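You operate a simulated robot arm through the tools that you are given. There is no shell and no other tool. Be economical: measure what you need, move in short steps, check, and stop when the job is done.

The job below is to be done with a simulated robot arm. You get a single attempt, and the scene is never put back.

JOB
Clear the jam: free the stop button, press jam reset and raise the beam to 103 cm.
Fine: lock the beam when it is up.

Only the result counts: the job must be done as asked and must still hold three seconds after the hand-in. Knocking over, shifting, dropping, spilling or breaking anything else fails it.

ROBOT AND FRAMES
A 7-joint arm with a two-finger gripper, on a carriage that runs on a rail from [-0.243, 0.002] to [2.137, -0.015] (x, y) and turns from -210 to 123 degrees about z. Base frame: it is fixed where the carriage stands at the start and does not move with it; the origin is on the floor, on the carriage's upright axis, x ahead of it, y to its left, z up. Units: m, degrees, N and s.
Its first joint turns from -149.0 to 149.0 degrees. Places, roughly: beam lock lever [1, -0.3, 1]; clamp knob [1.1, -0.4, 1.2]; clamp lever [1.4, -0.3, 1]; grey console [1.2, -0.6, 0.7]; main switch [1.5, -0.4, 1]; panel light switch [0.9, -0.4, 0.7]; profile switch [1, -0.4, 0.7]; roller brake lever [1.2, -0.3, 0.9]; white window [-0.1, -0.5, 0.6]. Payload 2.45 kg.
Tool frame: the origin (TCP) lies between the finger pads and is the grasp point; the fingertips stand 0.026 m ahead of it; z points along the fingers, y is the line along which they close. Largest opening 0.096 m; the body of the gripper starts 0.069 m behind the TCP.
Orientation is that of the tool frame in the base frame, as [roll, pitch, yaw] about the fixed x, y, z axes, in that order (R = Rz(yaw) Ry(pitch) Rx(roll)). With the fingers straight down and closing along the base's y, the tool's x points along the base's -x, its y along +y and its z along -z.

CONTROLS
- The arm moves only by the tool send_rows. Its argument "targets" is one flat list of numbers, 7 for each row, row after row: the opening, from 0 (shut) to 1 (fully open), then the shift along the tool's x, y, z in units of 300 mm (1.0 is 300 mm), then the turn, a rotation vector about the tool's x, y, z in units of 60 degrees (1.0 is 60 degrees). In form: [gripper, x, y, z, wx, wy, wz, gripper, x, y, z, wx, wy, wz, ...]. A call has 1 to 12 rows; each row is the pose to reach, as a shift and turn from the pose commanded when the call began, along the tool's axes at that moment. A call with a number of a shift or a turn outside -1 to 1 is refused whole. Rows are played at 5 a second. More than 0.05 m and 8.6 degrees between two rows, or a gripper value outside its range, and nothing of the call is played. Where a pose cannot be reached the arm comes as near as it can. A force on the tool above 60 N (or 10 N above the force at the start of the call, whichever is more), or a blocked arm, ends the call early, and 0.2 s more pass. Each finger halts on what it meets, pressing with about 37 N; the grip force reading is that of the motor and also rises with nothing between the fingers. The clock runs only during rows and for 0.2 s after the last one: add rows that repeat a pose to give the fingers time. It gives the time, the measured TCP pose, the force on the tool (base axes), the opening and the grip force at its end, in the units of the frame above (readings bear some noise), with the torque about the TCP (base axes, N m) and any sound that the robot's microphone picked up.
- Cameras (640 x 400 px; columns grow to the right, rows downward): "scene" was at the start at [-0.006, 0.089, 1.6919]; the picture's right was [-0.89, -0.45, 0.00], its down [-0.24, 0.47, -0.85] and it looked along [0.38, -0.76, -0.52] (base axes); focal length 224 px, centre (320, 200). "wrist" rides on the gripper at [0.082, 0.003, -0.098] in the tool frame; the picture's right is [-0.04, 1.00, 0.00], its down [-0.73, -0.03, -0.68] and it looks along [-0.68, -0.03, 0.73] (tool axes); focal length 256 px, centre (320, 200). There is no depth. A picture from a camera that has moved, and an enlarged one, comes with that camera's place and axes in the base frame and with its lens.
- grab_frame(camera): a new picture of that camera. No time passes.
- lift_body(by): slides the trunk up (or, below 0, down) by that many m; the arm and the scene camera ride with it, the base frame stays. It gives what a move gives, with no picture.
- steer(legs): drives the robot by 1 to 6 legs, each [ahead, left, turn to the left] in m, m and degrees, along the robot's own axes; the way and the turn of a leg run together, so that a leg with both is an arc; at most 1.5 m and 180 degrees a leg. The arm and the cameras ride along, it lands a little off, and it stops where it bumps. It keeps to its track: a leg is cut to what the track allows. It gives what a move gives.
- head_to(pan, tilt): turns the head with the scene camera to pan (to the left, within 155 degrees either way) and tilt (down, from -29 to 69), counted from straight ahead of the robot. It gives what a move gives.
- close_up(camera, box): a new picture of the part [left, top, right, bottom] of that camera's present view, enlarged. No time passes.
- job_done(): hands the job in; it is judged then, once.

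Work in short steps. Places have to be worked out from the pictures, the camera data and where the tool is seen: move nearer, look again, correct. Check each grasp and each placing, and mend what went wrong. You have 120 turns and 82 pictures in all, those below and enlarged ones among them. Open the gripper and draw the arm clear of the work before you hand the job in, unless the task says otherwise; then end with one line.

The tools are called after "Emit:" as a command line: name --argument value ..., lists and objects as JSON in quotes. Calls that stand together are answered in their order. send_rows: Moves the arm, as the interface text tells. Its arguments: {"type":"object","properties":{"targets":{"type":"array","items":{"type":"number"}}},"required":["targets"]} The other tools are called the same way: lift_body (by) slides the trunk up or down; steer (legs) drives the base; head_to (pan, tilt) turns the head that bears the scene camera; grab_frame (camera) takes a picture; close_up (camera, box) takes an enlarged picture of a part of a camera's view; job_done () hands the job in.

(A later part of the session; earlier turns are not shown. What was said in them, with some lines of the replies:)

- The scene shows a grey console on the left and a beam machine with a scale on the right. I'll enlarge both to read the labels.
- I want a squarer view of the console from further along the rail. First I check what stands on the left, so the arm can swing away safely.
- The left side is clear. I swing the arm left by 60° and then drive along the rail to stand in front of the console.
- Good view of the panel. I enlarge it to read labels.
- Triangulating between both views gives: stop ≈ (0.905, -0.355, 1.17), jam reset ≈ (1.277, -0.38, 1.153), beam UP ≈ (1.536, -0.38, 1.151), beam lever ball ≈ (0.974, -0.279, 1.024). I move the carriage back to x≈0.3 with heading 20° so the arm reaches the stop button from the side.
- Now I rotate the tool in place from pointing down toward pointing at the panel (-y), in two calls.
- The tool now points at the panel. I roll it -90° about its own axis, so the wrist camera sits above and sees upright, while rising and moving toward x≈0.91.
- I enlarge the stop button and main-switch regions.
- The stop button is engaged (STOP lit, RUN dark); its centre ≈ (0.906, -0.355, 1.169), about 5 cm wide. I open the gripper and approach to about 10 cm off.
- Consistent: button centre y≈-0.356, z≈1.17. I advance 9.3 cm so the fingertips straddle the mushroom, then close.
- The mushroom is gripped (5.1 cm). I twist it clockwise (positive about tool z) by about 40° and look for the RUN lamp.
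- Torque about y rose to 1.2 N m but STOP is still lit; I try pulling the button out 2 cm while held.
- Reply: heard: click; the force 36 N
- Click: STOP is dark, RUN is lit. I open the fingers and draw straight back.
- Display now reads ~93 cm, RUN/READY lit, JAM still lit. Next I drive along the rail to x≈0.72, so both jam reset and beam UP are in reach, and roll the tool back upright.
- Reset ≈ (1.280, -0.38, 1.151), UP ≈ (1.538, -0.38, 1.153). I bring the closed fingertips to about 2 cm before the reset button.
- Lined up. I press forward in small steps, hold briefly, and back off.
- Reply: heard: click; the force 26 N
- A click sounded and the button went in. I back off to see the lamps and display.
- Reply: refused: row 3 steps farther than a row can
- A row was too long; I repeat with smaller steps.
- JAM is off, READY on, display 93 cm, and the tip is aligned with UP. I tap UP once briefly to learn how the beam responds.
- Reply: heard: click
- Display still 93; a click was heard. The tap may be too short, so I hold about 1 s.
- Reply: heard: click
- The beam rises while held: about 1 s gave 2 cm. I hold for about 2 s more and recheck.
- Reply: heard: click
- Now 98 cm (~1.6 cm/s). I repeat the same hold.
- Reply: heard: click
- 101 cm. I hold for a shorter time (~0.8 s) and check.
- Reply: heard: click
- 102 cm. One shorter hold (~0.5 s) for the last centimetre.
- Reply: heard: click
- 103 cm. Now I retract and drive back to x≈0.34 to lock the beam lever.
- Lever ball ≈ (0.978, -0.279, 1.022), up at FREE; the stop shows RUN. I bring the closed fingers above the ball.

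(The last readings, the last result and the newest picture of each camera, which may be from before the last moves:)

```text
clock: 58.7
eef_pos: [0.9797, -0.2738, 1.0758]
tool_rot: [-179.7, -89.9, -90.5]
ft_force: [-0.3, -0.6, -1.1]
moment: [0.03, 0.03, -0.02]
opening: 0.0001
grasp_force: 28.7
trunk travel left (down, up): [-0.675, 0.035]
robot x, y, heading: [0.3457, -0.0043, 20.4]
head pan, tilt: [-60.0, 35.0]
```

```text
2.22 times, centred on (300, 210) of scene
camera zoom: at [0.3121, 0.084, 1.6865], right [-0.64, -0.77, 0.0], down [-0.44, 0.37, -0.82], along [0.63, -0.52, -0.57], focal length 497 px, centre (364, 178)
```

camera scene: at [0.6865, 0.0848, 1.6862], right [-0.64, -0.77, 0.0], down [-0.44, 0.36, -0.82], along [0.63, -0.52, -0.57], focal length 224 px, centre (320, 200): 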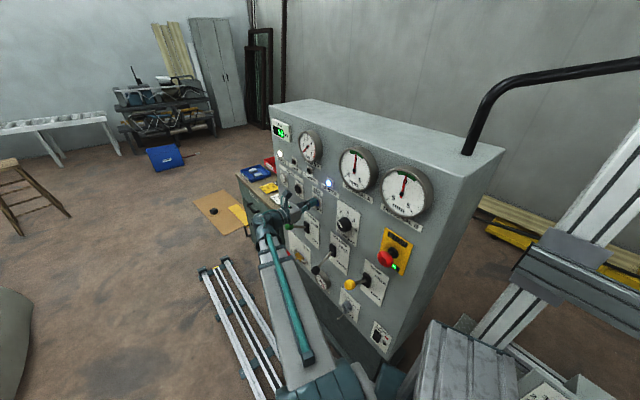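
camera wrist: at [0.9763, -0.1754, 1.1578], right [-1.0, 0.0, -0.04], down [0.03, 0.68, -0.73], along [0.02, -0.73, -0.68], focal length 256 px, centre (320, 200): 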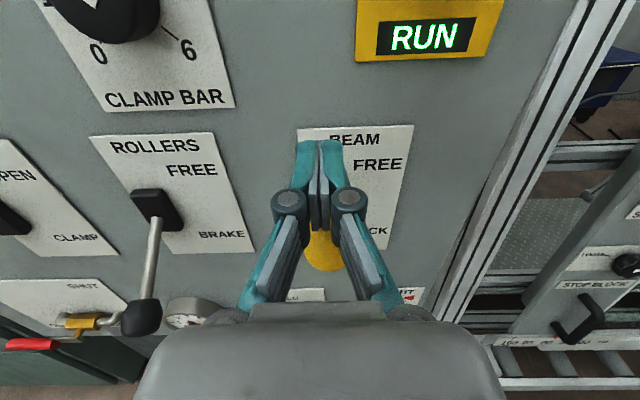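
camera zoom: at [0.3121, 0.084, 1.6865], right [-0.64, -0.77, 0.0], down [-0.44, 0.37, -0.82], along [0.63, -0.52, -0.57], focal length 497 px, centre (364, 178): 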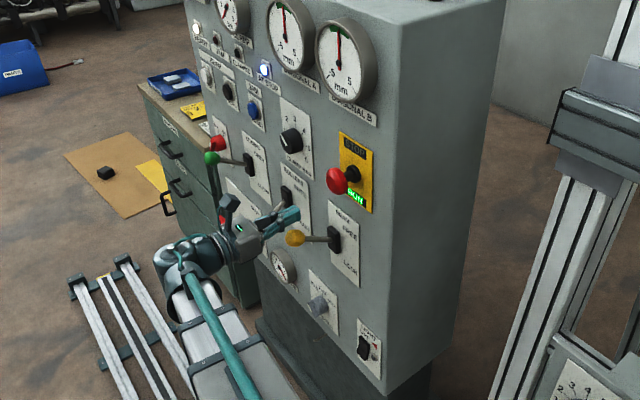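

The fingers sit right above the ball. I push it down toward LOCK in steps, and a force stop will tell when it hits the end.

Emit:
send_rows --targets '[0, -0.06, 0, 0, 0, 0, 0, 0, -0.12, 0, 0, 0, 0, 0, 0, -0.18, 0, 0, 0, 0, 0, 0, -0.24, 0, 0, 0, 0, 0, 0, -0.3, 0, 0, 0, 0, 0, 0, -0.36, 0, 0, 0, 0, 0, 0, -0.42, 0, 0, 0, 0, 0, 0, -0.48, 0, 0, 0, 0, 0, 0, -0.53, 0, 0, 0, 0, 0, 0, -0.56, 0, 0, 0, 0]'

Emit:
grab_frame --camera "wrist"

Emit:
close_up --camera "scene" --box '[200, 120, 400, 300]'

```text
refused: targets must hold 7 numbers for each row
```

```text
45 pictures are left
camera wrist: at [0.9763, -0.1754, 1.1578], right [-1.0, 0.0, -0.04], down [0.03, 0.68, -0.73], along [0.02, -0.73, -0.68], focal length 256 px, centre (320, 200)
```

wrist: 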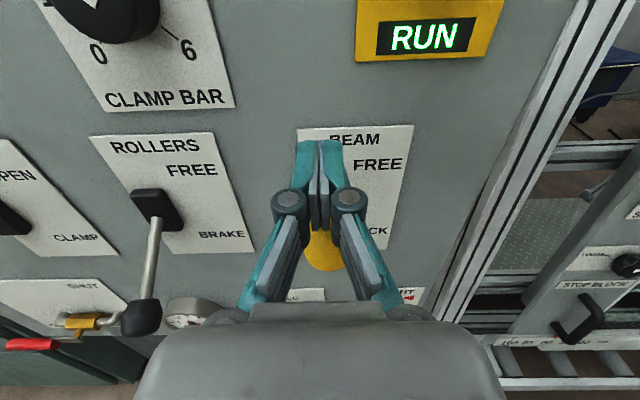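

```text
2.22 times, centred on (300, 210) of scene
camera zoom: at [0.3121, 0.084, 1.6865], right [-0.64, -0.77, 0.0], down [-0.44, 0.37, -0.82], along [0.63, -0.52, -0.57], focal length 497 px, centre (364, 178)
```

zoom: 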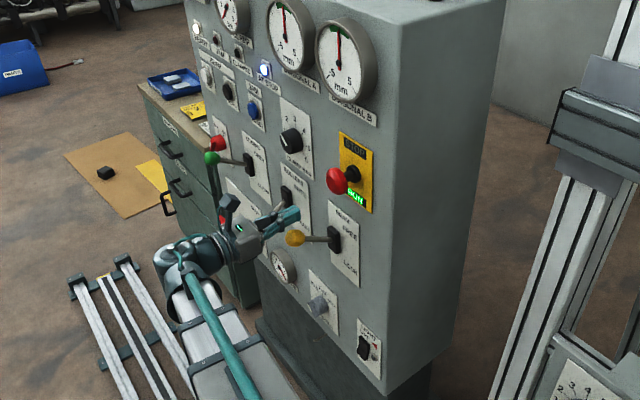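

One row had a digit too many; I resend.

Emit:
send_rows --targets '[0, -0.06, 0, 0, 0, 0, 0, 0, -0.12, 0, 0, 0, 0, 0, 0, -0.18, 0, 0, 0, 0, 0, 0, -0.24, 0, 0, 0, 0, 0, 0, -0.3, 0, 0, 0, 0, 0, 0, -0.36, 0, 0, 0, 0, 0, 0, -0.42, 0, 0, 0, 0, 0, 0, -0.48, 0, 0, 0, 0, 0, 0, -0.53, 0, 0, 0, 0, 0, 0, -0.56, 0, 0, 0, 0, 0]'

Emit:
close_up --camera "scene" --box '[200, 120, 400, 300]'

```text
clock: 60.7
eef_pos: [0.9765, -0.2705, 0.9362]
tool_rot: [-6.9, -88.1, 96.9]
ft_force: [-2.6, 2.7, 18.9]
moment: [-0.3, 0.07, -0.3]
opening: 0.0061
grasp_force: 28.7
trunk travel left (down, up): [-0.675, 0.035]
robot x, y, heading: [0.3461, -0.0, 20.4]
head pan, tilt: [-60.0, 35.0]
stopped in row 9: the force on the tool passed its limit at 76 N (the readings are from after the stop); the commanded pose is now the measured one
```

```text
2.22 times, centred on (300, 210) of scene
camera zoom: at [0.3109, 0.0854, 1.6865], right [-0.64, -0.77, 0.0], down [-0.44, 0.37, -0.82], along [0.63, -0.52, -0.57], focal length 497 px, centre (364, 178)
```

zoom: 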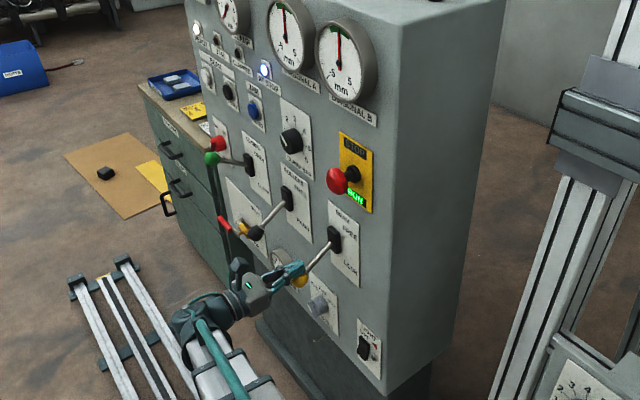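

The lever is down, parallel to the roller lever, and the force rose to its stop. I lift off and draw back, then check the lever and display.

Emit:
send_rows --targets '[0, 0.05, 0, 0, 0, 0, 0, 0, 0.1, 0, 0, 0, 0, 0, 0, 0.15, 0, -0.14, 0, 0, 0, 0, 0.2, 0, -0.29, 0, 0, 0, 0, 0.25, 0, -0.44, 0, 0, 0, 0, 0.3, 0, -0.59, 0, 0, 0, 0, 0.35, 0, -0.74, 0, 0, 0]'

Emit:
grab_frame --camera "wrist"

Emit:
close_up --camera "scene" --box '[200, 70, 400, 250]'

```text
clock: 62.3
eef_pos: [0.9782, -0.0455, 1.0322]
tool_rot: [-5.3, -88.4, 95.5]
ft_force: [0.3, -0.3, -0.3]
moment: [0.0, 0.02, -0.01]
opening: 0.0003
grasp_force: 27.9
trunk travel left (down, up): [-0.675, 0.035]
robot x, y, heading: [0.3467, -0.0032, 20.2]
head pan, tilt: [-60.0, 35.0]
```

```text
42 pictures are left
camera wrist: at [0.974, 0.0556, 1.1119], right [-1.0, 0.0, -0.04], down [0.03, 0.66, -0.75], along [0.03, -0.75, -0.66], focal length 256 px, centre (320, 200)
```

wrist: 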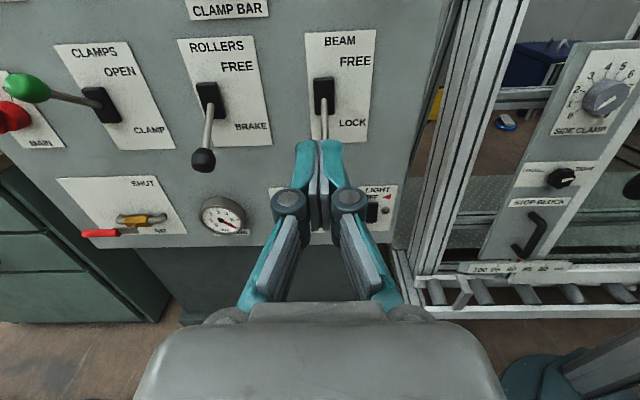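

```text
2.22 times, centred on (300, 160) of scene
camera zoom: at [0.3123, 0.0844, 1.6864], right [-0.64, -0.77, 0.0], down [-0.44, 0.37, -0.82], along [0.63, -0.52, -0.57], focal length 497 px, centre (364, 289)
```

zoom: 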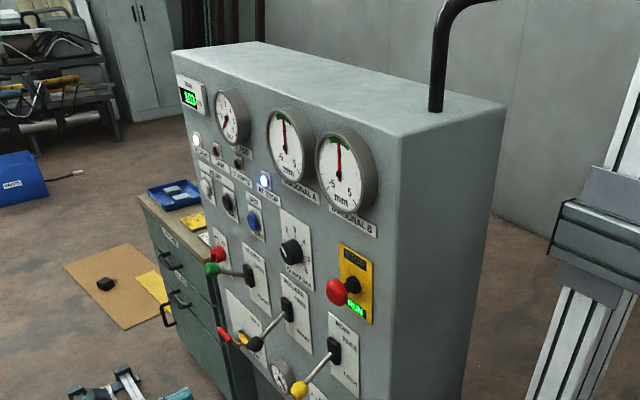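

The beam lever stays down at LOCK. I open the gripper and verify the display.

Emit:
send_rows --targets '[0.5, 0, 0, 0, 0, 0, 0, 1, 0, 0, 0, 0, 0, 0, 1, 0, 0, 0, 0, 0, 0, 1, 0, 0, 0, 0, 0, 0, 1, 0, 0, 0, 0, 0, 0]'

Emit:
close_up --camera "scene" --box '[205, 90, 325, 165]'

Emit:
close_up --camera "scene" --box '[270, 170, 390, 260]'

```text
clock: 63.5
eef_pos: [0.9775, -0.0456, 1.0324]
tool_rot: [-6.2, -88.5, 96.5]
ft_force: [0.9, 1.1, 0.0]
moment: [-0.02, -0.03, -0.01]
opening: 0.096
grasp_force: 0.0
trunk travel left (down, up): [-0.675, 0.035]
robot x, y, heading: [0.3478, -0.0017, 20.6]
head pan, tilt: [-60.0, 35.0]
```

```text
5.33 times, centred on (265, 128) of scene
camera zoom: at [0.3123, 0.0843, 1.6865], right [-0.64, -0.77, 0.0], down [-0.44, 0.37, -0.82], along [0.63, -0.52, -0.57], focal length 1192 px, centre (613, 587)
```

zoom: 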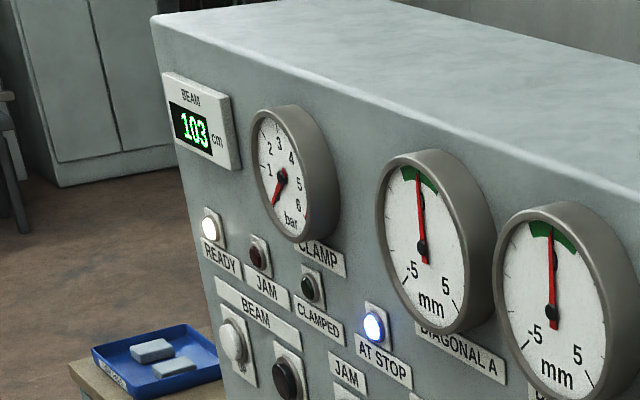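

```text
4.44 times, centred on (330, 215) of scene
camera zoom: at [0.3123, 0.0843, 1.6865], right [-0.64, -0.77, 0.0], down [-0.44, 0.37, -0.82], along [0.63, -0.52, -0.57], focal length 994 px, centre (276, 133)
```

zoom: 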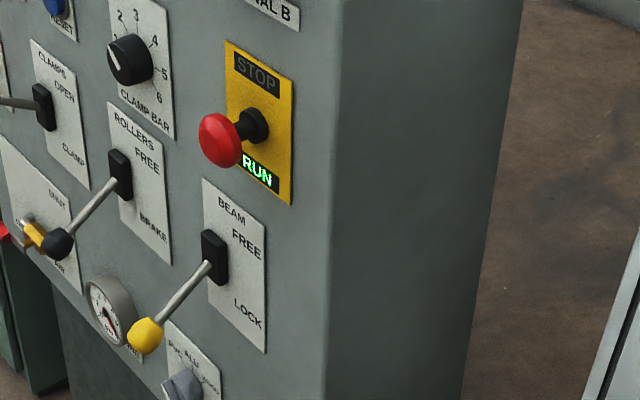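

Everything reads as required: RUN and READY are lit, JAM is off, the beam is at 103 cm, and the lever is at LOCK. The arm is clear, so I hand in.

Emit:
job_done

```text
The job is handed in.
```

The jam is cleared: I freed the stop button and pressed jam reset. The beam is up at 103 cm on the display, with its lever pushed down to LOCK.
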